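You operate a simulated robot arm through the tools that you are given. There is no shell and no other tool. Be economical: measure what you need, move in short steps, check, and stop when the job is done.

Carry out the task below with a simulated robot arm. There is one attempt and no reset: what you move stays moved.

JOB
Set the red stop to 400 mm, lock it and lay the short locking bar in the jig.
Where things are to end (x, y in the base frame): short locking bar within 40 mm of [680, -10].
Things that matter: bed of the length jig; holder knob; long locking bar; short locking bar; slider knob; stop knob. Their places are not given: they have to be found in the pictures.

The check looks at the end state, three seconds after you hand in, the way a careful person would. Anything else that was tipped, shoved, dropped, spilled or broken makes it a failure.

ROBOT AND FRAMES
A 6-joint arm with a fingered hand, fixed in place. Base frame: the origin is at the foot of the arm, x ahead of it, y to its left, z up. Lengths are in mm, angles in degrees, forces in N, time in s.
With the tool pointing down near the work surface it reaches from about 340 to 800 mm from the base axis. Its first joint turns from -115.0 to 115.0 degrees. Payload 4 kg.
The tool frame sits at the grasp point between the pads (the TCP): z along the fingers, y along the line on which they close. The tips reach 26 mm beyond it. Largest opening 164 mm; the body of the gripper starts 73 mm behind the TCP. The gripper is a hand of 5 fingers: y runs from the thumb to the fingers, the wrist lies at [0, 0, -239] in the tool frame.
Orientation is that of the tool frame in the base frame, as [roll, pitch, yaw] about the fixed x, y, z axes, in that order (R = Rz(yaw) Ry(pitch) Rx(roll)). With the fingers straight down and closing along the base's y, the tool's x points along the base's -x, its y along +y and its z along -z.

CONTROLS
- The arm moves only by the tool drive_tool. Its argument "deltas" is text: rows parted by semicolons, each of 6 numbers parted by spaces: the shift along the tool's x, y, z in mm, then the turn, a rotation vector about the tool's x, y, z in rad. In form: x y z ax ay az; .... A call has 1 to 8 rows; each row is the pose to reach, as a shift and turn from the pose commanded when the call began, along the tool's axes at that moment. Each row takes 0.2 s and may step no farther than 50 mm and 8.6 degrees from the row before; otherwise, the whole call is refused. A pose out of reach is approached as far as the arm can. The call stops where the force on the tool passes 40 N (or 10 N more than at its start, if that is more) or the arm is blocked; 0.2 s more then pass. In this call time passes only in rows, and 0.2 s behind the last. The reply holds the time, the measured pose of the TCP, the force on the tool along the base axes, the opening and the grip force, in the units named above and with some noise, with the torque about the TCP (base axes, N m) and any sound that the robot's microphone picked up, and new pictures: "views" is both (left out), scene, wrist or none.
- Cameras (640 x 400 px; columns grow to the right, rows downward): "scene" is fixed at [400.6, 505.8, 1426.3]; the picture's right is [-0.88, -0.47, 0.00], its down [-0.25, 0.46, -0.85] and it looks along [0.40, -0.75, -0.53] (base axes); focal length 344 px, centre (320, 200). "wrist" rides on the gripper at [51, -70, -93] in the tool frame; the picture's right is [0.81, 0.59, 0.00], its down [-0.43, 0.60, -0.68] and it looks along [-0.40, 0.55, 0.74] (tool axes); focal length 270 px, centre (320, 200).
- slide_trunk(by): slides the trunk up (or, below 0, down) by that many mm; the arm rides with it, the base frame stays. It gives what a move gives, with no picture.
- curl_fingers(finger1, finger2, finger3, finger4, thumb_bend): sets how far each is bent, from 0 (flat) to 1 (curled in); at 0.3 the hand is open as for a grip, at 0.7 the pads meet at the TCP. One left out holds its place. A second passes; each finger stops where it meets its share of the squeeze, and holds until it gets a number again. It is the only way to open and close the hand. It gives what a move gives, with no picture; readings hold the bend of each and the force on the fingers (four entries, about 0 where the hand has none), thumb and palm.
- point_at(camera, pixels): for up to 12 pixels [column, row] of the newest picture of that camera ("zoom" is the newest enlarged one), the place [x, y, z] in the base frame of the surface seen there, good to about 2 mm, but the place of the scene camera against the robot may be out by one fixed shift of up to 12 mm in any direction. No time passes.
- zoom(camera, box): a new picture of the part [left, top, right, bottom] of that camera's present view, enlarged. No time passes.
- hand_in(): hands the job in; it is judged then, once.

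Keep the steps short. Do not move on a guess: measure, check each grasp and each placing, and mend mistakes. In all there are 80 turns and 200 pictures (those below and enlarged ones count). Leave the gripper open and the arm clear of the work at the hand-in unless told otherwise, and finish with a single line.

The tools are called after ">>>" as name(argument=value, ...) on one line, values as JSON. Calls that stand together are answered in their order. drive_tool: Moves the arm, as the interface text tells. Its arguments: {"type":"object","properties":{"deltas":{"type":"string"},"views":{"type":"string","enum":["both","scene","wrist","none"]}},"required":["deltas"]} The other tools are called the same way: slide_trunk (by) slides the trunk up or down; curl_fingers (finger1, finger2, finger3, finger4, thumb_bend) moves the fingers one by one; point_at (camera, pixels) gives the place of the surface under pixels of a picture; zoom (camera, box) takes an enlarged picture of a part of a camera's view; hand_in () hands the job in.

At the start:

```text
clock: 0.0
position: [553.6, 64.1, 1203.7]
ee_rot: [-179.9, 0.1, 180.0]
wrist_force: [-0.2, -0.2, 0.5]
wrist_torque: [0.01, 0.01, -0.01]
gripper_width: 163.8
gripper_force: 0.1
shape: jaw
bend: [0.3, 0.3, 0.3, 0.3, 0.3]
finger forces: [0.0, 0.1, 0.0, 0.0, 0.0, 0.1]
trunk travel left (down, up): [-800.0, 190.0]
```

scene: 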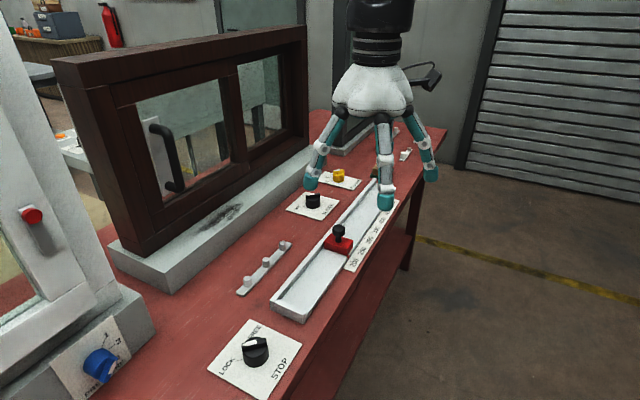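
wrist: 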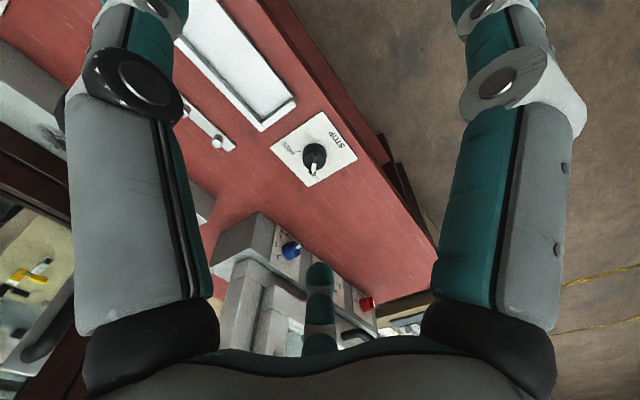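

I see the jig with a red stop near (340,240), a STOP knob near (255,350), and other knobs. I'll enlarge these areas first.

>>> zoom(camera="scene", box=[200, 150, 440, 300])

>>> zoom(camera="scene", box=[180, 300, 340, 400])

>>> zoom(camera="scene", box=[320, 100, 480, 200])

```text
2.67 times, centred on (320, 225) of scene
```

zoom: 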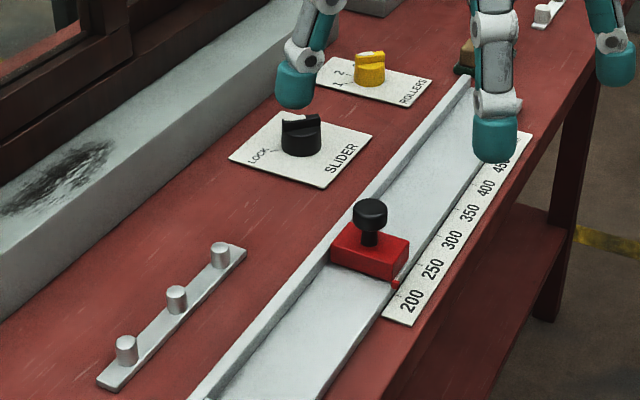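

```text
4.00 times, centred on (260, 350) of scene
```

zoom: 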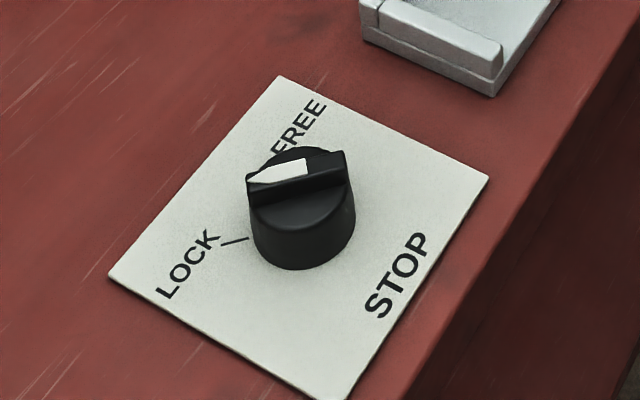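

```text
4.00 times, centred on (400, 150) of scene
```

zoom: 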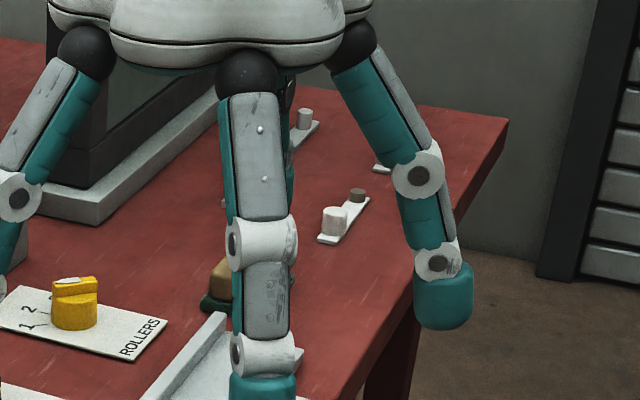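

I see the scale 200–450, the stop near 220, the STOP knob and several bars. I'll measure the key places.

>>> point_at(camera="scene", pixels=[[338, 229], [338, 243], [255, 343], [245, 280], [285, 245], [275, 300], [375, 183], [300, 318], [313, 198], [339, 174], [353, 262], [406, 155]])

>>> zoom(camera="wrist", box=[160, 0, 440, 200])

```text
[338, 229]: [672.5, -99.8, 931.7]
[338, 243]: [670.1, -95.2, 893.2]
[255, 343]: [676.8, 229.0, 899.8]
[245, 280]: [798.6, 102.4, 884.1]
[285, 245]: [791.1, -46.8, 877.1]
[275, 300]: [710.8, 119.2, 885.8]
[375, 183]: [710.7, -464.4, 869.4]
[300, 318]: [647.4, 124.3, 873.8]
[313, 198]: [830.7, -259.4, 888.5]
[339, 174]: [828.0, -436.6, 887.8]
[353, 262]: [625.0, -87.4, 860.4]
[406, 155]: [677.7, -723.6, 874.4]
```

```text
2.00 times, centred on (300, 100) of wrist
```

zoom: 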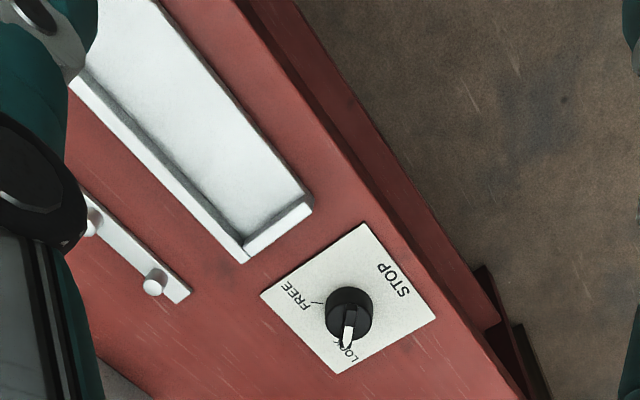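

The hand hides the far end of the bench. I'll pull it back (base -x) to see the rest.

>>> drive_tool(deltas="40 0 0 0 0 0; 80 0 0 0 0 0; 120 0 0 0 0 0; 150 0 0 0 0 0; 180 0 0 0 0 0")

```text
clock: 1.2
position: [372.3, 64.8, 1204.4]
ee_rot: [180.0, 0.1, 180.0]
wrist_force: [-0.3, -0.5, 0.2]
wrist_torque: [0.02, 0.01, 0.01]
gripper_width: 163.9
gripper_force: 0.1
shape: jaw
bend: [0.3, 0.3, 0.3, 0.3, 0.3]
finger forces: [0.0, 0.0, 0.1, 0.1, 0.0, 0.0]
trunk travel left (down, up): [-800.0, 190.0]
```

scene: 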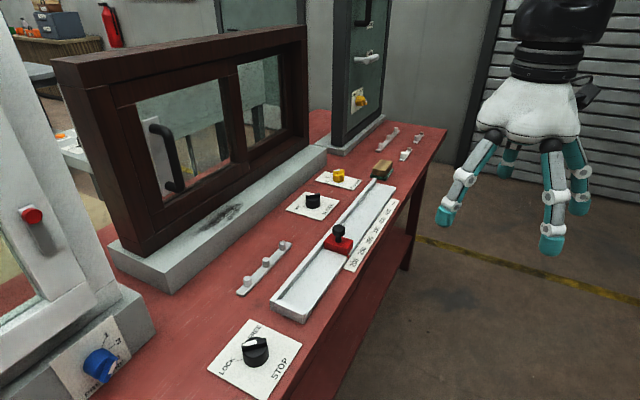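
wrist: 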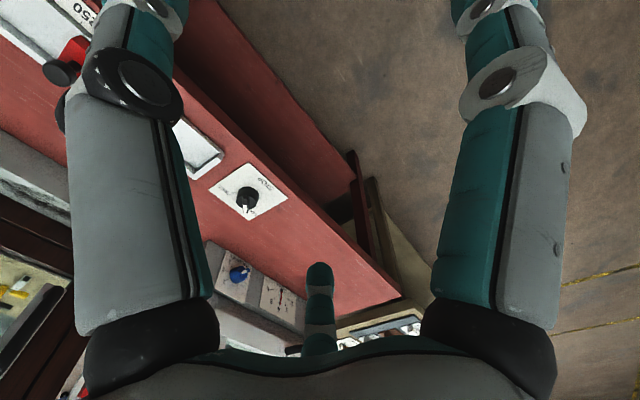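

>>> zoom(camera="scene", box=[320, 100, 480, 200])

>>> zoom(camera="scene", box=[270, 150, 430, 250])

>>> zoom(camera="scene", box=[0, 200, 320, 400])

>>> zoom(camera="scene", box=[205, 230, 365, 330])

```text
4.00 times, centred on (400, 150) of scene
```

zoom: 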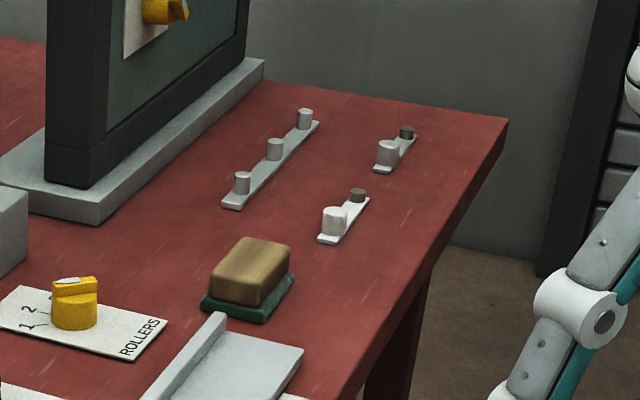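

```text
4.00 times, centred on (350, 200) of scene
```

zoom: 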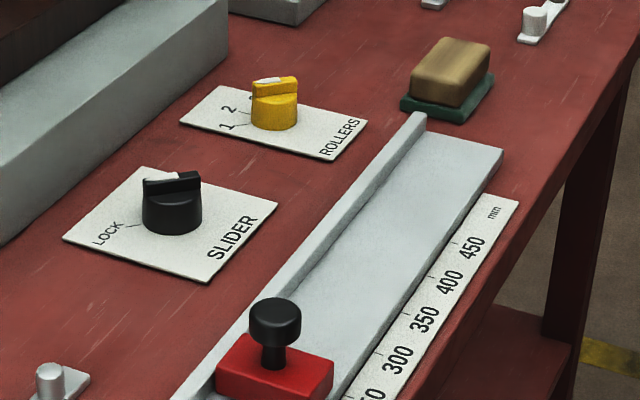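

```text
2.00 times, centred on (160, 300) of scene
```

zoom: 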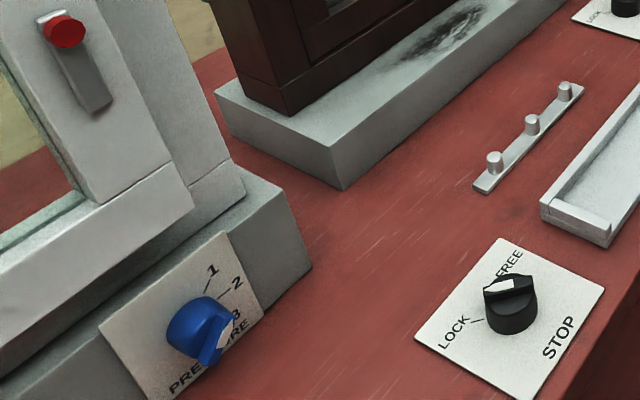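

```text
4.00 times, centred on (285, 280) of scene
```

zoom: 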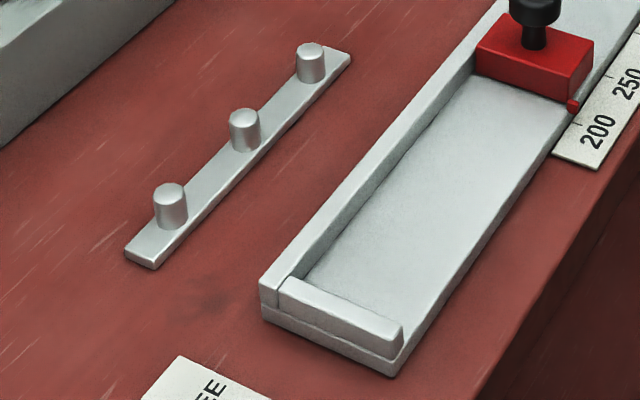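

There are two three-peg bars: one near the jig, one far. I'll measure the ends of both, plus jig and scale marks.

>>> point_at(camera="zoom", pixels=[[130, 255], [155, 265], [345, 58], [330, 46], [169, 188], [244, 113], [311, 48], [270, 170], [574, 103], [265, 290], [400, 370], [340, 230]])

>>> zoom(camera="scene", box=[360, 110, 440, 160])

```text
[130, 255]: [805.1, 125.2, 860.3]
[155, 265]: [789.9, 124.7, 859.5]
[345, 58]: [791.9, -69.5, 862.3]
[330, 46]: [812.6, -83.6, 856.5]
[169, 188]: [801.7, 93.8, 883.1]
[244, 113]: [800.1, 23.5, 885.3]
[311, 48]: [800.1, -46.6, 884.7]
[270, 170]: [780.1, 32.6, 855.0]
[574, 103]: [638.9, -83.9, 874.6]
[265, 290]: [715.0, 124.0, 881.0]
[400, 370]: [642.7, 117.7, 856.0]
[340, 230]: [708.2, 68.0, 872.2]
```

```text
8.00 times, centred on (400, 135) of scene
```

zoom: 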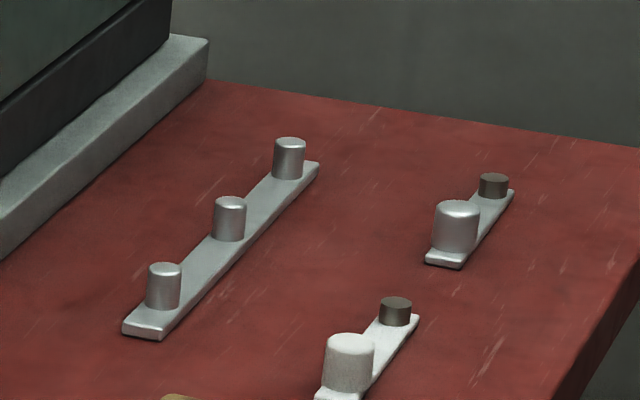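

>>> point_at(camera="zoom", pixels=[[125, 330], [160, 337], [317, 163], [164, 266], [230, 201], [290, 140]])

>>> zoom(camera="scene", box=[320, 0, 420, 150])

>>> zoom(camera="scene", box=[320, 190, 420, 280])

```text
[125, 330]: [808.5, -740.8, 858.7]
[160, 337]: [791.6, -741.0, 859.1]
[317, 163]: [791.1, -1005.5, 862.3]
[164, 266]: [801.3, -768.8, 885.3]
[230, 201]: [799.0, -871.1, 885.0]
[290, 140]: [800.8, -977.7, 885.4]
```

```text
2.67 times, centred on (370, 75) of scene
```

zoom: 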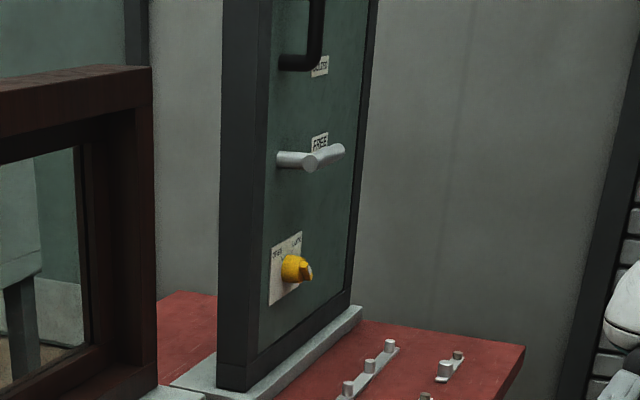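

```text
4.44 times, centred on (370, 235) of scene
```

zoom: 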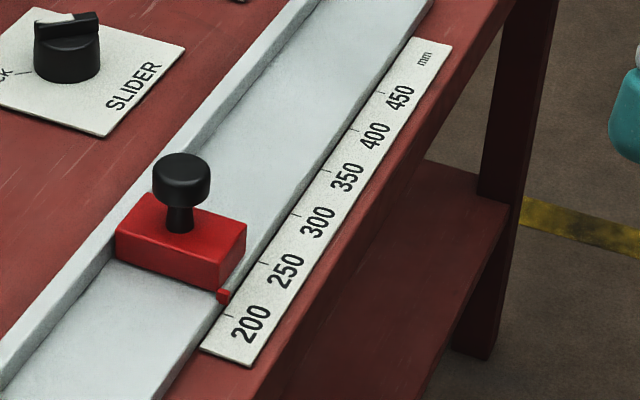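

Near bar is about 200 mm long (short), the far one about 265 mm (long). Now I'll measure the scale ticks and red pointer in this zoom, and the jig's walls.

>>> point_at(camera="zoom", pixels=[[229, 315], [263, 263], [296, 216], [326, 173], [354, 130], [381, 93], [223, 296], [182, 163], [122, 262], [210, 285], [118, 232], [180, 205]])

>>> zoom(camera="scene", box=[340, 220, 400, 280])

>>> zoom(camera="scene", box=[225, 320, 289, 360])

```text
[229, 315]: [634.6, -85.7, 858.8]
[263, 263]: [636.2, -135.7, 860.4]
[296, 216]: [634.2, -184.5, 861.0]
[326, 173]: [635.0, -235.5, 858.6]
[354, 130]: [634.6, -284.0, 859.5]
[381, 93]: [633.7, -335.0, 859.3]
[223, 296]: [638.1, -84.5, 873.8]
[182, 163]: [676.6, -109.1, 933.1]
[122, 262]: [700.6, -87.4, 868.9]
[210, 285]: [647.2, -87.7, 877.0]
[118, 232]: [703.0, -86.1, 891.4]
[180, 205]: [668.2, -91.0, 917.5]
```

```text
6.67 times, centred on (370, 250) of scene
```

zoom: 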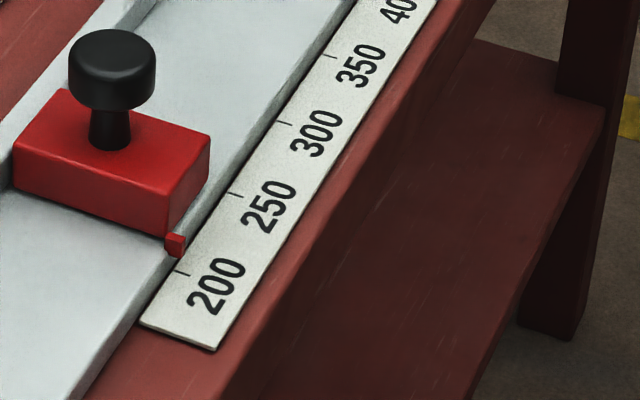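

```text
10.00 times, centred on (257, 340) of scene
```

zoom: 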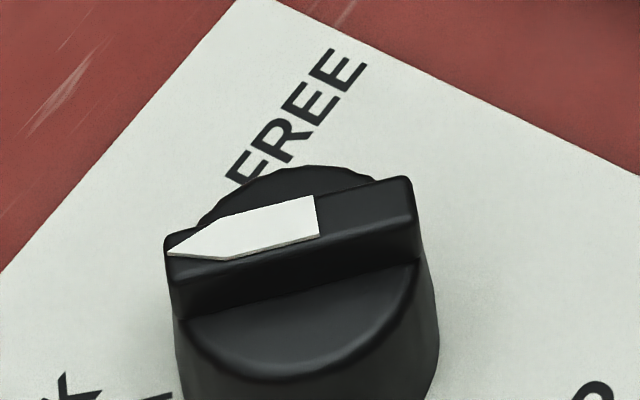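

The stop reads about 200 and needs moving about 200 mm in -y. Now the knob's pointer geometry.

>>> point_at(camera="zoom", pixels=[[180, 250], [310, 215], [400, 186], [230, 180], [155, 396], [300, 340], [240, 220], [405, 230], [300, 380]])

>>> point_at(camera="scene", pixels=[[226, 367], [257, 329], [240, 360], [282, 372], [210, 367], [264, 319], [300, 343], [278, 371]])

>>> zoom(camera="wrist", box=[205, 160, 295, 225])

```text
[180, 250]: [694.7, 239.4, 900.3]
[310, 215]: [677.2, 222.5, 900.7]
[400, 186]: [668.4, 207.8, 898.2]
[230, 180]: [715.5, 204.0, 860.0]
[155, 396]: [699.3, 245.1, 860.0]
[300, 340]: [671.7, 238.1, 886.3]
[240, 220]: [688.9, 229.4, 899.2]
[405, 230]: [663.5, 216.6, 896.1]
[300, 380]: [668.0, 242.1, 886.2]
```

```text
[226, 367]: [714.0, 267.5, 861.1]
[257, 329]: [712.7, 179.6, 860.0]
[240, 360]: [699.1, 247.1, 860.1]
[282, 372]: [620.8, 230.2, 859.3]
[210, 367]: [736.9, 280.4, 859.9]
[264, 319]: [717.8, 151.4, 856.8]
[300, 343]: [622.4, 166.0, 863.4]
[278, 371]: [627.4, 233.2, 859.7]
```

```text
6.15 times, centred on (250, 192) of wrist
```

zoom: 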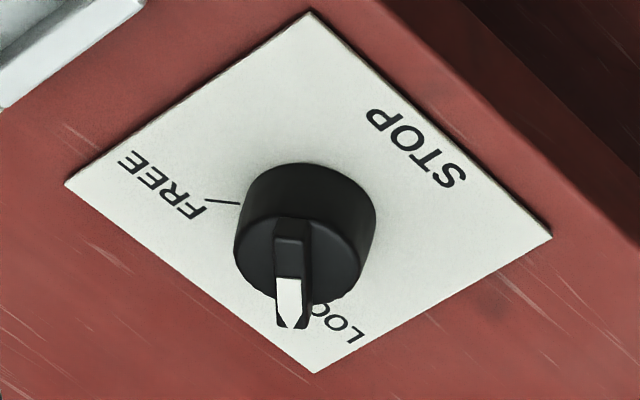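

The pointer sits at LOCK (about 49° from +x); FREE is about 90° clockwise from it. I'll hover the hand over the knob to measure it with the (unbiased) wrist camera.

>>> drive_tool(deltas="-37.5 18.75 22.5 0 0 0; -75 37.5 45 0 0 0; -112.5 56.25 67.5 0 0 0; -150 75 90 0 0 0; -187.5 93.75 112.5 0 0 0; -225 112.5 135 0 0 0; -262.5 131.25 157.5 0 0 0; -300 150 180 0 0 0")

```text
clock: 3.0
position: [676.2, 214.7, 1023.5]
ee_rot: [-179.9, -0.1, -180.0]
wrist_force: [1.1, 0.1, 0.2]
wrist_torque: [0.0, 0.02, -0.03]
gripper_width: 163.9
gripper_force: 0.0
shape: jaw
bend: [0.3, 0.3, 0.3, 0.3, 0.3]
finger forces: [0.1, 0.0, 0.1, 0.1, 0.0, 0.0]
trunk travel left (down, up): [-800.0, 190.0]
```

scene: 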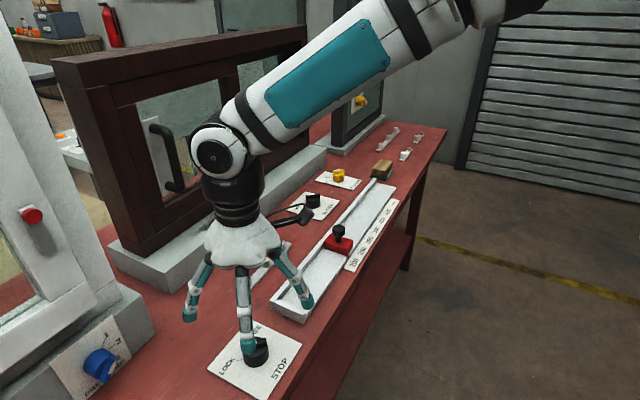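
wrist: 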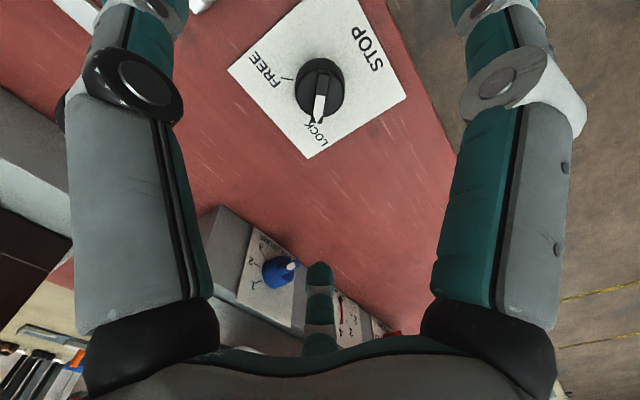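

The knob is well in view in the wrist picture at (318,88). I'll measure it and the plate marks there.

>>> zoom(camera="wrist", box=[240, 20, 400, 140])

>>> point_at(camera="wrist", pixels=[[316, 119], [321, 97], [322, 75], [287, 77], [317, 132], [300, 100], [342, 88], [320, 60], [228, 69], [406, 97], [311, 158]])

```text
3.33 times, centred on (320, 80) of wrist
```

zoom: 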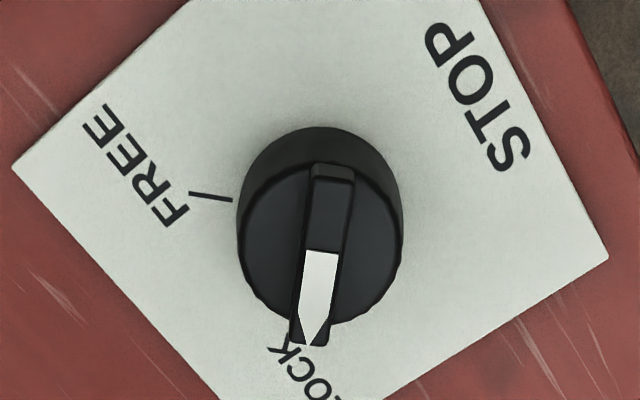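

```text
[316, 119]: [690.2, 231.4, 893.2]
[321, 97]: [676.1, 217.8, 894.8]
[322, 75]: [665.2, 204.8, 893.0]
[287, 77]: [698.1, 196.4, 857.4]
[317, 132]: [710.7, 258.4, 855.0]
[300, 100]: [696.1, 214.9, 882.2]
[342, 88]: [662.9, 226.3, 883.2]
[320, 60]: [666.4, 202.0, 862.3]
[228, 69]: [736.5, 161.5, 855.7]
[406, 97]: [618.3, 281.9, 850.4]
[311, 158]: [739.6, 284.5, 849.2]
```

>>> point_at(camera="zoom", pixels=[[308, 335], [332, 172], [320, 250], [300, 250], [340, 250], [250, 270], [395, 270], [340, 165], [315, 165], [195, 193], [230, 200], [322, 290]])

>>> point_at(camera="scene", pixels=[[268, 352], [300, 343], [240, 360], [223, 363]])

```text
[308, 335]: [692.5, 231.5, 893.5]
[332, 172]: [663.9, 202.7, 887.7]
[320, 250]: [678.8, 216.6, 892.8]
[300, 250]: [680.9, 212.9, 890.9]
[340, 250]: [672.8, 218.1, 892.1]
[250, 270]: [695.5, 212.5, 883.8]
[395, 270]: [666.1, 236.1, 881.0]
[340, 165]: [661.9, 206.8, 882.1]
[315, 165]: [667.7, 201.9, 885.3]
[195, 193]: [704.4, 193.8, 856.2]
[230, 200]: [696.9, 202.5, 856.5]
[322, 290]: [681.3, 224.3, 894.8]
```

```text
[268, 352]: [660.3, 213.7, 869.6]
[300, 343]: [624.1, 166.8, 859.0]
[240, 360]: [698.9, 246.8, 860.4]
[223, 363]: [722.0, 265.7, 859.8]
```

Knob centre is about (678.5, 217.5), its bar lies at about 46°, top z≈894, and the disc top is ≈882. I'll turn the hand +46° so it closes across the bar.

>>> drive_tool(deltas="-2 3 0 0 0 -0.134; -2 3 0 0 0 -0.268; -2 3 0 0 0 -0.402; -2 3 0 0 0 -0.536; -2 3 0 0 0 -0.67; -2 3 0 0 0 -0.803", views="none")

>>> curl_fingers(finger1=0.6, finger2=0.6, finger3=0.6, finger4=0.6, thumb_bend=0.6)

>>> zoom(camera="wrist", box=[0, 0, 640, 400])

>>> zoom(camera="scene", box=[170, 200, 330, 400])

```text
clock: 4.4
position: [676.9, 216.2, 1024.8]
ee_rot: [180.0, 0.1, -133.8]
wrist_force: [0.0, -0.3, 0.8]
wrist_torque: [-0.02, 0.03, -0.02]
gripper_width: 163.7
gripper_force: 0.0
shape: jaw
bend: [0.3, 0.3, 0.3, 0.3, 0.3]
finger forces: [0.1, 0.1, 0.0, 0.1, 0.0, 0.0]
trunk travel left (down, up): [-800.0, 190.0]
```

```text
clock: 5.4
position: [675.1, 217.6, 1025.0]
ee_rot: [180.0, 0.0, -134.0]
wrist_force: [-0.3, 0.7, 0.2]
wrist_torque: [0.04, -0.01, 0.04]
gripper_width: 18.2
gripper_force: 0.1
shape: fingers
bend: [0.6, 0.6, 0.6, 0.6, 0.6]
finger forces: [0.0, 0.0, 0.0, 0.0, 0.0, 0.0]
trunk travel left (down, up): [-800.0, 190.0]
```

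```text
1.00 times, centred on (320, 200) of wrist (not enlarged: the box is as wide or as high as the picture)
```

zoom: 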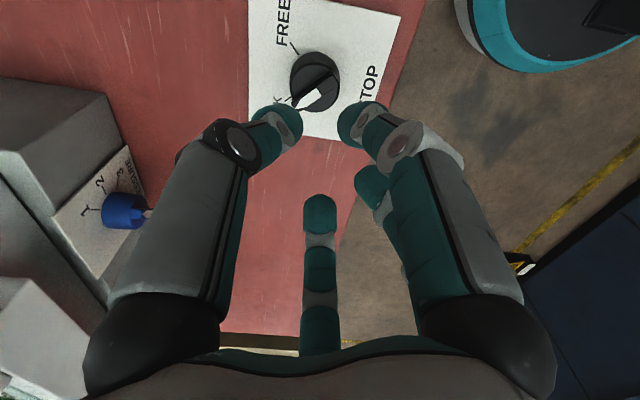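

```text
2.00 times, centred on (250, 300) of scene
```

zoom: 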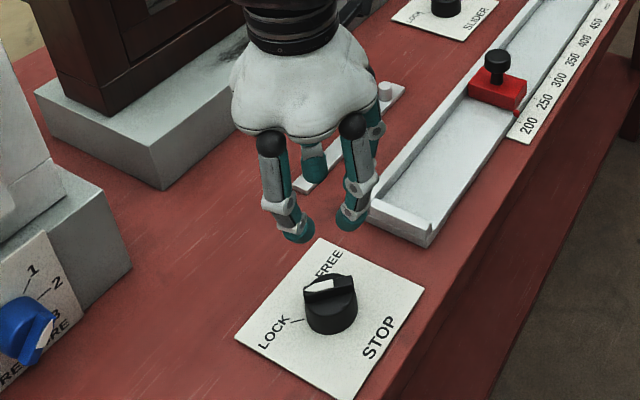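

At bend 0.6 the opening is 18 mm. I'll measure where the tips are relative to the TCP.

>>> point_at(camera="wrist", pixels=[[265, 110], [297, 118], [290, 135], [375, 106], [345, 118], [350, 135], [320, 200], [320, 225], [370, 172], [360, 185], [320, 90], [338, 78]])

```text
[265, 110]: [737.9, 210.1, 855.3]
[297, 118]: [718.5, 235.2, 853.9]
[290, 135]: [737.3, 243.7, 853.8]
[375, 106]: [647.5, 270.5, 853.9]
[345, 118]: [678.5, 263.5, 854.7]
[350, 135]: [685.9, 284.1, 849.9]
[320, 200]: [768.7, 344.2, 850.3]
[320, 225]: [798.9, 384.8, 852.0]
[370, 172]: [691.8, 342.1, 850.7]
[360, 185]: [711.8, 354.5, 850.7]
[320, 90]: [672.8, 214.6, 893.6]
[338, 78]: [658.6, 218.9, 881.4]
```

The digits sit in a ring around the palm, so I'd like to know which is which. I'll open fingers 1 and 4 again and look.

>>> curl_fingers(finger1=0.3)

>>> zoom(camera="wrist", box=[0, 0, 640, 400])

>>> curl_fingers(finger4=0.3)

>>> zoom(camera="wrist", box=[0, 0, 640, 400])

>>> zoom(camera="scene", box=[170, 200, 330, 300])

```text
clock: 6.4
position: [676.2, 216.5, 1025.2]
ee_rot: [-180.0, 0.0, -134.0]
wrist_force: [0.0, -0.4, -0.2]
wrist_torque: [-0.03, -0.04, 0.01]
gripper_width: 70.4
gripper_force: 0.0
shape: fingers
bend: [0.3, 0.6, 0.6, 0.6, 0.6]
finger forces: [0.0, 0.1, 0.0, 0.0, 0.0, 0.0]
trunk travel left (down, up): [-800.0, 190.0]
```

```text
1.00 times, centred on (320, 200) of wrist (not enlarged: the box is as wide or as high as the picture)
```

zoom: 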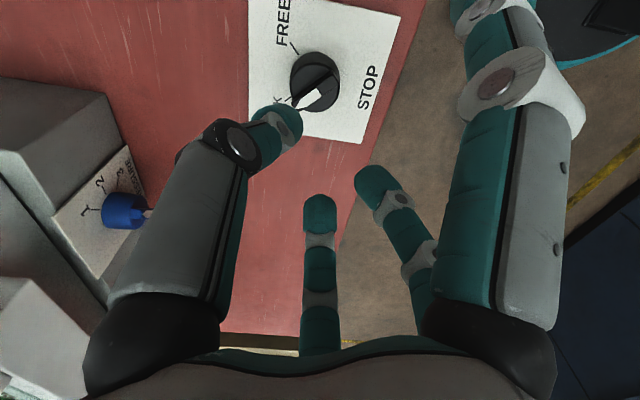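

```text
clock: 7.4
position: [676.1, 216.1, 1024.0]
ee_rot: [180.0, 0.0, -133.9]
wrist_force: [-0.1, 0.1, 0.4]
wrist_torque: [-0.01, 0.01, 0.05]
gripper_width: 70.8
gripper_force: 0.0
shape: fingers
bend: [0.3, 0.6, 0.6, 0.3, 0.6]
finger forces: [0.1, 0.1, 0.0, 0.1, 0.1, 0.0]
trunk travel left (down, up): [-800.0, 190.0]
```

```text
1.00 times, centred on (320, 200) of wrist (not enlarged: the box is as wide or as high as the picture)
```

zoom: 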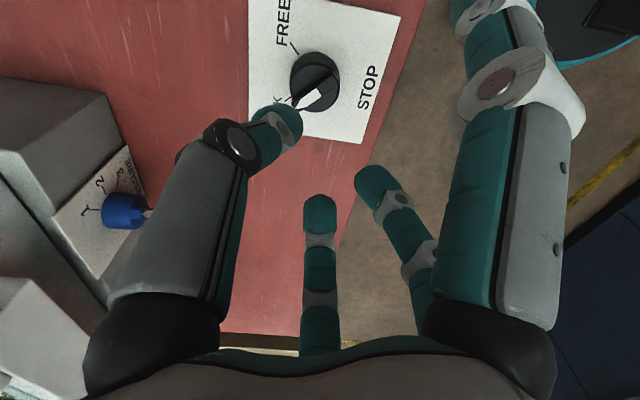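

```text
4.00 times, centred on (250, 250) of scene
```

zoom: 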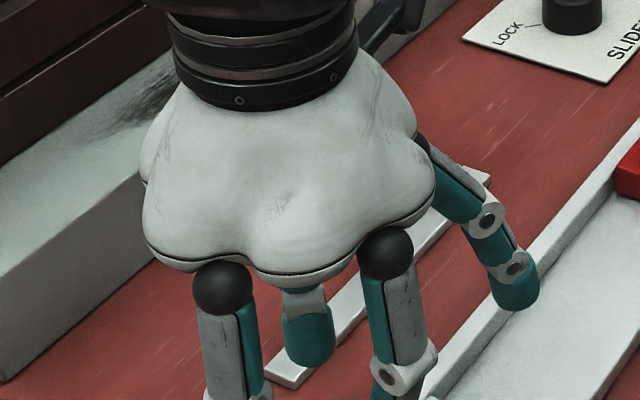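

Finger 1 is on tool +x, finger 4 on -x, fingers 2 and 3 face the thumb. I'll pinch the knob's bar with thumb + 2 + 3. Open them to 0.5 and descend part-way.

>>> curl_fingers(finger2=0.48, finger3=0.48, thumb_bend=0.48)

>>> drive_tool(deltas="-2 -0.7 30 0 0 0; -2 -0.7 60 0 0 0")

>>> zoom(camera="wrist", box=[220, 60, 460, 210])

>>> zoom(camera="scene", box=[180, 280, 340, 400])

```text
clock: 8.4
position: [675.3, 217.5, 1024.3]
ee_rot: [179.9, 0.0, -134.0]
wrist_force: [-0.6, -0.3, -0.1]
wrist_torque: [-0.03, 0.0, 0.02]
gripper_width: 74.3
gripper_force: 0.0
shape: fingers
bend: [0.3, 0.48, 0.48, 0.3, 0.48]
finger forces: [0.0, 0.0, 0.0, 0.0, 0.1, 0.0]
trunk travel left (down, up): [-800.0, 190.0]
```

```text
clock: 9.0
position: [678.1, 218.1, 964.2]
ee_rot: [180.0, 0.1, -134.1]
wrist_force: [0.4, -0.3, -0.2]
wrist_torque: [0.01, -0.03, -0.01]
gripper_width: 74.4
gripper_force: 0.0
shape: fingers
bend: [0.3, 0.48, 0.48, 0.3, 0.48]
finger forces: [0.0, 0.0, 0.0, 0.0, 0.0, 0.1]
trunk travel left (down, up): [-800.0, 190.0]
```

scene: 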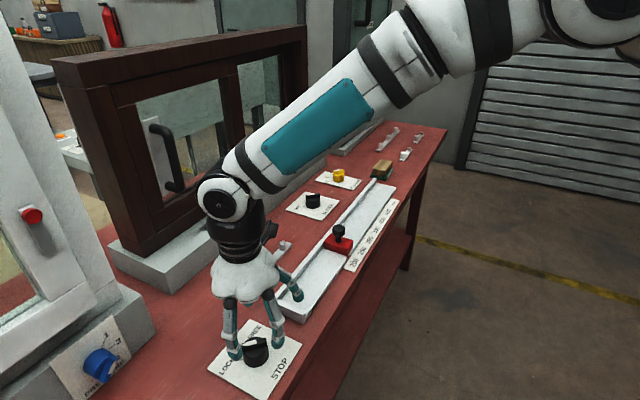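
wrist: 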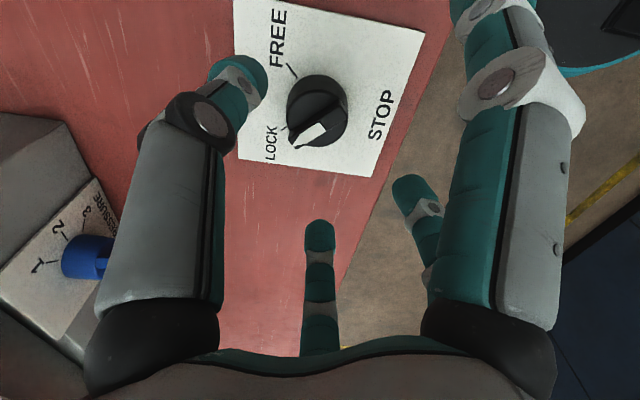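

```text
2.67 times, centred on (340, 135) of wrist
```

zoom: 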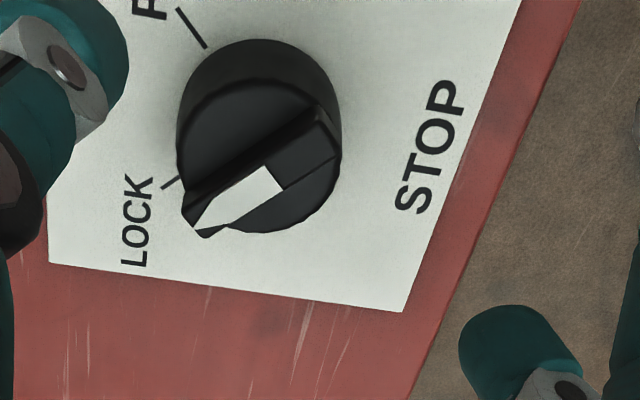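

```text
3.33 times, centred on (260, 340) of scene
```

zoom: 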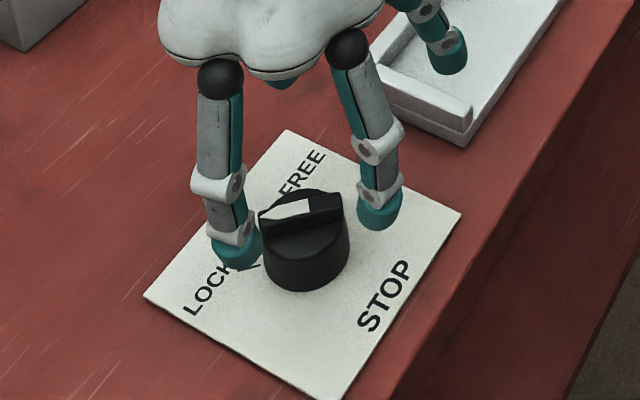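

>>> point_at(camera="wrist", pixels=[[300, 142], [341, 111], [319, 127], [310, 110], [335, 135]])

>>> point_at(camera="zoom", pixels=[[300, 250]])

```text
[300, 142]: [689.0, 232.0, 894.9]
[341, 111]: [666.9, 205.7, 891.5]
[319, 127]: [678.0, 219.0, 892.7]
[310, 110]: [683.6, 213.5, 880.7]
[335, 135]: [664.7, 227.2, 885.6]
```

```text
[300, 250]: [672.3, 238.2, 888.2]
```

Bar centre (678, 218.5), top ≈893, disc top ≈881. The hand is centred; I'll lower 53 mm to TCP z≈911 and pinch.

>>> drive_tool(deltas="0 0 20 0 0 0; 0 0 40 0 0 0; 0 0 53 0 0 0", views="none")

>>> curl_fingers(finger2=0.72, finger3=0.72, thumb_bend=0.72)

>>> zoom(camera="wrist", box=[0, 0, 640, 400])

>>> zoom(camera="scene", box=[180, 280, 340, 400])

```text
clock: 9.8
position: [677.2, 217.7, 910.5]
ee_rot: [-180.0, 0.0, -134.0]
wrist_force: [0.8, -0.6, -0.7]
wrist_torque: [-0.01, -0.01, 0.0]
gripper_width: 74.4
gripper_force: 0.0
shape: fingers
bend: [0.3, 0.48, 0.48, 0.3, 0.48]
finger forces: [0.1, 0.0, 0.0, 0.0, 0.0, 0.0]
trunk travel left (down, up): [-800.0, 190.0]
```

```text
clock: 10.8
position: [677.4, 218.7, 911.1]
ee_rot: [-179.9, 0.1, -134.0]
wrist_force: [0.1, 1.4, 6.7]
wrist_torque: [0.13, -0.09, 0.03]
gripper_width: 70.8
gripper_force: 18.1
shape: fingers
bend: [0.3, 0.65, 0.64, 0.3, 0.65]
finger forces: [0.0, 7.4, 15.8, 0.0, 13.2, 0.0]
trunk travel left (down, up): [-800.0, 190.0]
```

```text
1.00 times, centred on (320, 200) of wrist (not enlarged: the box is as wide or as high as the picture)
```

zoom: 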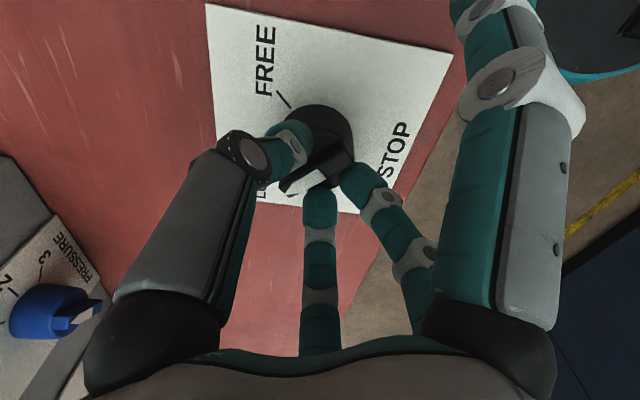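

```text
3.33 times, centred on (260, 340) of scene
```

zoom: 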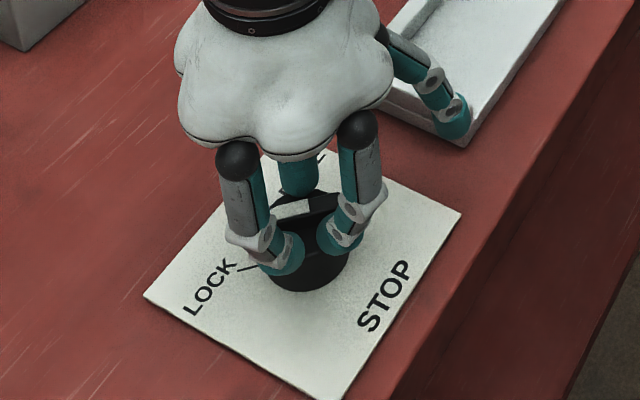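

Good pinch: all three digits touch the bar. Now turn clockwise (seen from above) toward FREE, first 57°.

>>> drive_tool(deltas="0 0 0 0 0 0.12; 0 0 0 0 0 0.25; 0 0 0 0 0 0.37; 0 0 0 0 0 0.5; 0 0 0 0 0 0.62; 0 0 0 0 0 0.75; 0 0 0 0 0 0.87; 0 0 0 0 0 1.0", views="wrist")

```text
clock: 12.6
position: [676.9, 218.2, 912.0]
ee_rot: [-180.0, 0.2, 168.6]
wrist_force: [-1.1, 11.2, 14.4]
wrist_torque: [0.68, -0.07, 0.05]
gripper_width: 70.9
gripper_force: 21.8
shape: fingers
bend: [0.3, 0.64, 0.63, 0.3, 0.66]
finger forces: [0.0, 16.2, 18.9, 0.0, 7.8, 0.0]
trunk travel left (down, up): [-800.0, 190.0]
```

wrist: 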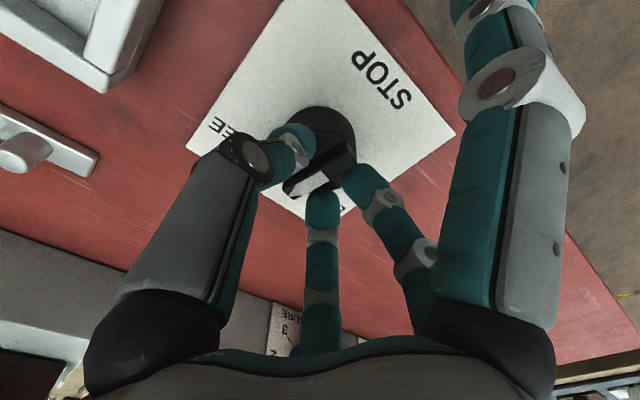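

The knob is following. I'll continue the remaining ~35°.

>>> drive_tool(deltas="0 0.8 0 0 0 0.12; 0 0.8 0 0 0 0.25; 0 0.8 0 0 0 0.37; 0 0.8 0 0 0 0.5; 0 0.8 0 0 0 0.6", views="both")

```text
clock: 13.8
position: [677.6, 219.2, 912.7]
ee_rot: [179.9, 0.1, 134.2]
wrist_force: [3.8, 11.5, 17.4]
wrist_torque: [0.75, -0.23, 0.08]
gripper_width: 70.9
gripper_force: 23.0
shape: fingers
bend: [0.3, 0.63, 0.63, 0.3, 0.66]
finger forces: [0.0, 24.8, 11.8, 0.1, 8.0, 0.0]
trunk travel left (down, up): [-800.0, 190.0]
```

scene: 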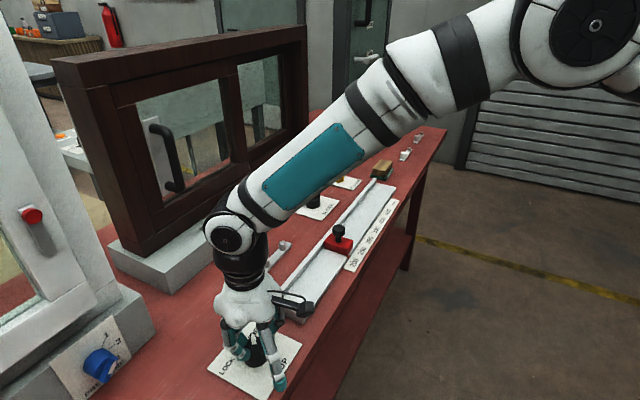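
wrist: 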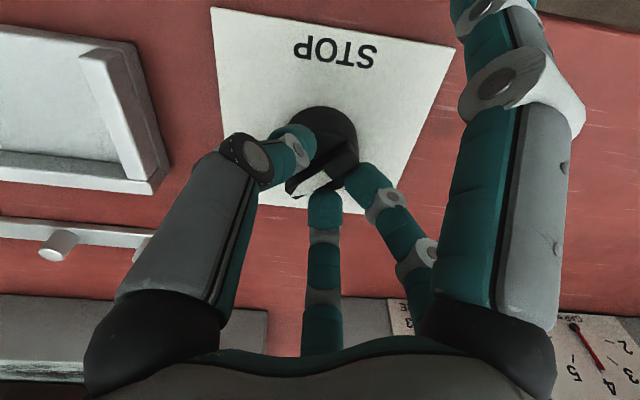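

Hand has turned 92°. Release and look at the pointer.

>>> curl_fingers(finger2=0.48, finger3=0.48, thumb_bend=0.48)

>>> drive_tool(deltas="0 0 -30 0 0 0; 0 0 -60 0 0 0", views="both")

>>> zoom(camera="wrist", box=[220, 40, 460, 190])

>>> point_at(camera="zoom", pixels=[[208, 222], [334, 142], [270, 180]])

```text
clock: 14.8
position: [677.4, 217.7, 911.4]
ee_rot: [179.9, -0.1, 134.3]
wrist_force: [0.4, -0.7, -0.2]
wrist_torque: [0.01, 0.02, 0.01]
gripper_width: 74.3
gripper_force: 0.2
shape: fingers
bend: [0.3, 0.48, 0.48, 0.3, 0.48]
finger forces: [0.1, 0.0, 0.1, 0.0, 0.0, 0.1]
trunk travel left (down, up): [-800.0, 190.0]
```

```text
clock: 15.4
position: [676.6, 218.1, 971.8]
ee_rot: [180.0, 0.0, 134.3]
wrist_force: [0.6, 0.4, 0.8]
wrist_torque: [0.0, 0.0, 0.01]
gripper_width: 74.4
gripper_force: 0.2
shape: fingers
bend: [0.3, 0.48, 0.48, 0.3, 0.48]
finger forces: [0.1, 0.1, 0.0, 0.0, 0.0, 0.0]
trunk travel left (down, up): [-800.0, 190.0]
```

scene: 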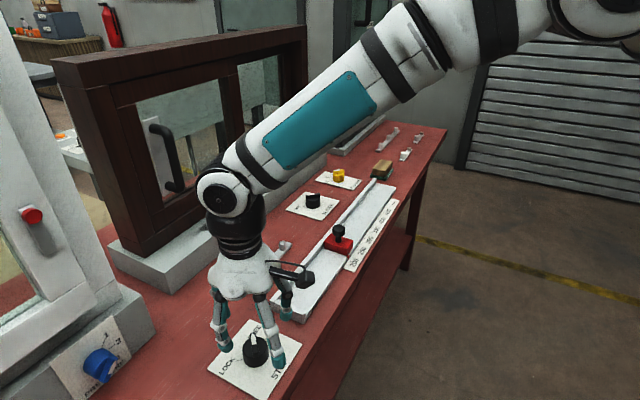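
wrist: 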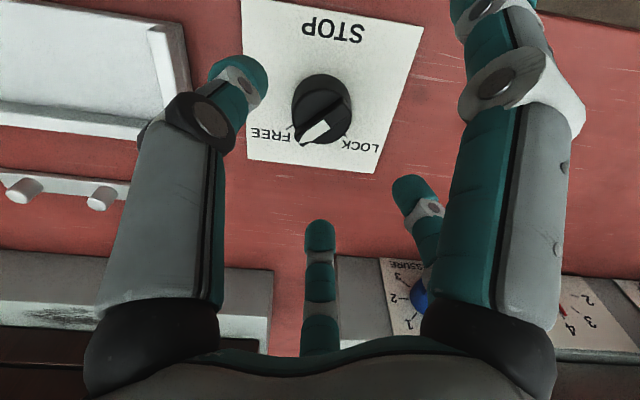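

```text
2.67 times, centred on (340, 115) of wrist
```

zoom: 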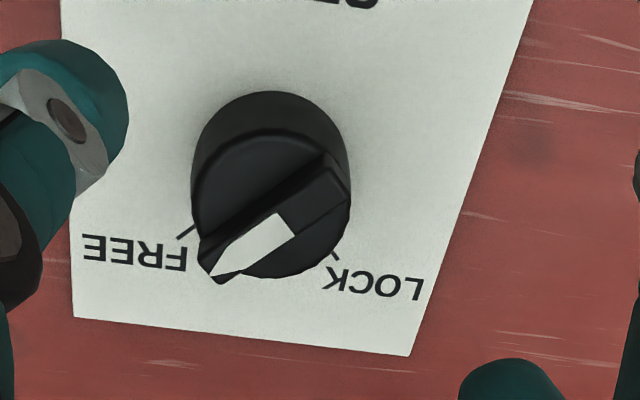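

```text
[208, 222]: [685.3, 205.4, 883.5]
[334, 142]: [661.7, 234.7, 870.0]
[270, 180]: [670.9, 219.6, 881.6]
```

Pointer now stands at FREE just as it stood at LOCK before. Next: rise, turn the hand back, and go over the stop's own knob at about (674,-115).

>>> drive_tool(deltas="0 0 -20 0 0 0.13; 0 0 -40 0 0 0.26; 0 0 -60 0 0 0.39; 0 0 -70 0 0 0.52; 0 0 -70 0 0 0.65; 0 0 -70 0 0 0.8", views="none")

```text
clock: 16.8
position: [678.6, 218.2, 1041.6]
ee_rot: [180.0, -0.1, 88.4]
wrist_force: [-0.2, -0.2, -0.1]
wrist_torque: [0.0, -0.01, -0.03]
gripper_width: 74.2
gripper_force: 0.0
shape: fingers
bend: [0.3, 0.48, 0.48, 0.3, 0.48]
finger forces: [0.0, 0.0, 0.0, 0.0, 0.1, 0.0]
trunk travel left (down, up): [-800.0, 190.0]
```

I turned the other way (yaw 88°), which is useful: the camera now faces the stop's front and pointer. Keep it, and travel -y to above the stop (tool -x).

>>> drive_tool(deltas="-48 0 0 0 0 0; -96 0 0 0 0 0; -144 0 0 0 0 0; -192 0 0 0 0 0; -240 -2 0 0 0 0; -288 -4 0 0 0 0; -330 -4 0 0 0 0", views="both")

```text
clock: 18.4
position: [664.7, -111.4, 1041.6]
ee_rot: [-179.9, 0.0, 88.5]
wrist_force: [0.0, 0.2, -0.8]
wrist_torque: [-0.02, -0.03, -0.04]
gripper_width: 74.3
gripper_force: 0.1
shape: fingers
bend: [0.3, 0.48, 0.48, 0.3, 0.48]
finger forces: [0.0, 0.0, 0.0, 0.0, 0.0, 0.0]
trunk travel left (down, up): [-800.0, 190.0]
```

scene: 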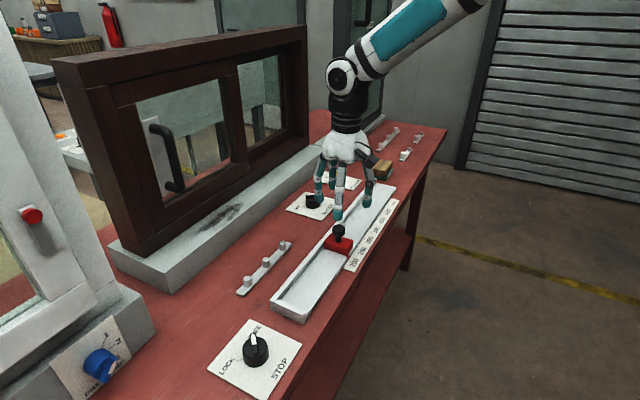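
wrist: 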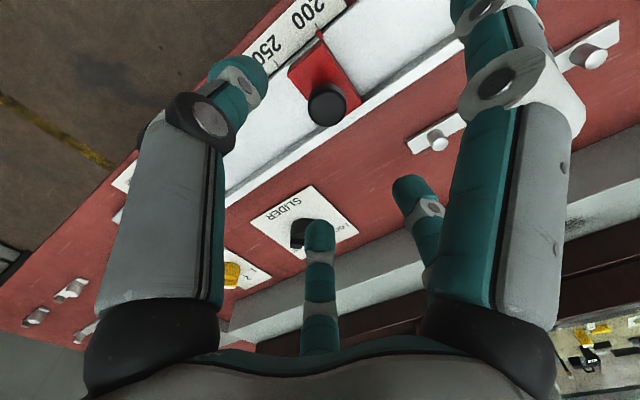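

Now measure the stop's knob with the wrist camera, around (325,105).

>>> zoom(camera="wrist", box=[240, 0, 400, 140])

>>> point_at(camera="wrist", pixels=[[309, 108], [345, 104], [326, 90], [328, 122], [327, 106], [320, 32], [292, 72], [340, 70], [355, 98], [275, 65], [320, 65], [440, 140]])

```text
2.86 times, centred on (320, 70) of wrist
```

zoom: 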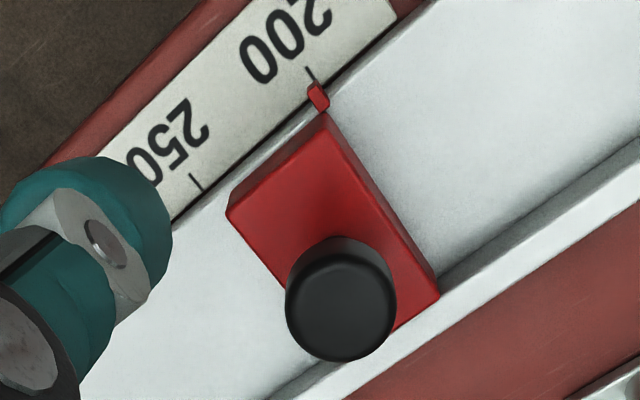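

```text
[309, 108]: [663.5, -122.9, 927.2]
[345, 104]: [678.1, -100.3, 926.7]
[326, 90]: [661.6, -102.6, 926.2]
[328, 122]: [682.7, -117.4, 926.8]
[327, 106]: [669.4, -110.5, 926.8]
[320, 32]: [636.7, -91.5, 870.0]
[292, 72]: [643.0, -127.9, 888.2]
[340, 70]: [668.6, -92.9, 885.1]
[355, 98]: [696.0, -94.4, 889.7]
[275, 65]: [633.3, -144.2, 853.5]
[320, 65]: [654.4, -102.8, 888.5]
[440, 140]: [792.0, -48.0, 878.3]
```

Knob head centre ≈(671.5,-110.7), top 927, radius ≈14; block top 888. I'll part-close the fingers, centre and descend to TCP z≈922.

>>> curl_fingers(finger1=0.45, finger2=0.45, finger3=0.45, finger4=0.45, thumb_bend=0.45)

>>> drive_tool(deltas="0.5 6.5 20 0 0 0; 0.5 6.5 50 0 0 0; 0.5 6.5 75 0 0 0", views="both")

>>> point_at(camera="wrist", pixels=[[320, 140], [320, 155], [320, 170]])

```text
clock: 19.4
position: [664.8, -111.3, 1042.1]
ee_rot: [180.0, 0.1, 88.5]
wrist_force: [-0.6, 0.1, -0.1]
wrist_torque: [-0.04, 0.0, -0.04]
gripper_width: 54.8
gripper_force: 0.0
shape: fingers
bend: [0.45, 0.45, 0.45, 0.45, 0.45]
finger forces: [0.1, 0.0, 0.1, 0.0, 0.0, 0.1]
trunk travel left (down, up): [-800.0, 190.0]
```

```text
clock: 20.2
position: [672.1, -110.9, 965.8]
ee_rot: [-180.0, 0.0, 88.5]
wrist_force: [-0.4, 0.2, 1.1]
wrist_torque: [0.02, -0.01, -0.01]
gripper_width: 54.7
gripper_force: 0.1
shape: fingers
bend: [0.45, 0.45, 0.45, 0.45, 0.45]
finger forces: [0.1, 0.0, 0.0, 0.1, 0.0, 0.0]
trunk travel left (down, up): [-800.0, 190.0]
```

scene: 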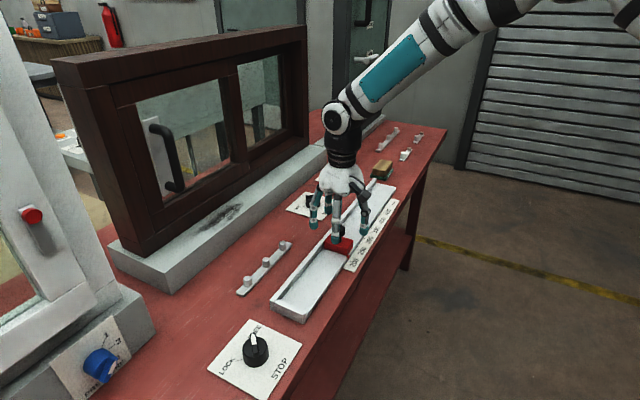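
wrist: 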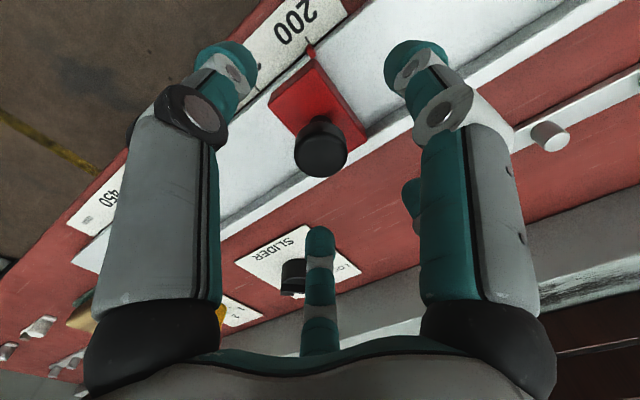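

```text
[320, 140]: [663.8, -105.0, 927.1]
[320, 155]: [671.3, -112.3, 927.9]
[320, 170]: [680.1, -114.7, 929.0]
```

Well centred. Descend 43 mm and grip the knob with all digits.

>>> drive_tool(deltas="0 0 20 0 0 0; 0 0 43 0 0 0", views="none")

>>> curl_fingers(finger1=0.7, finger2=0.7, finger3=0.7, finger4=0.7, thumb_bend=0.7)

>>> zoom(camera="wrist", box=[160, 0, 480, 200])

```text
clock: 20.8
position: [672.0, -111.2, 922.6]
ee_rot: [-180.0, 0.0, 88.6]
wrist_force: [0.2, -0.7, 0.1]
wrist_torque: [-0.03, -0.04, -0.02]
gripper_width: 55.1
gripper_force: 0.0
shape: fingers
bend: [0.45, 0.45, 0.45, 0.45, 0.45]
finger forces: [0.0, 0.1, 0.1, 0.0, 0.0, 0.1]
trunk travel left (down, up): [-800.0, 190.0]
```

```text
clock: 21.8
position: [672.3, -110.2, 923.1]
ee_rot: [-179.9, 0.0, 88.5]
wrist_force: [0.4, -0.3, -5.1]
wrist_torque: [0.0, -0.03, -0.01]
gripper_width: 0.5
gripper_force: 9.8
shape: fingers
bend: [0.68, 0.66, 0.66, 0.67, 0.67]
finger forces: [2.5, 3.8, 4.9, 3.3, 5.0, 0.1]
trunk travel left (down, up): [-800.0, 190.0]
```

```text
2.00 times, centred on (320, 100) of wrist
```

zoom: 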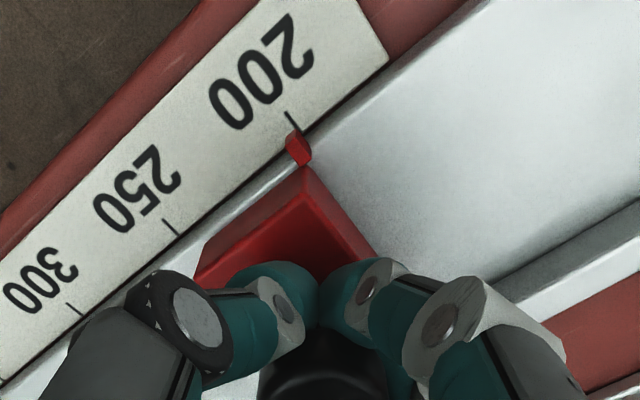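

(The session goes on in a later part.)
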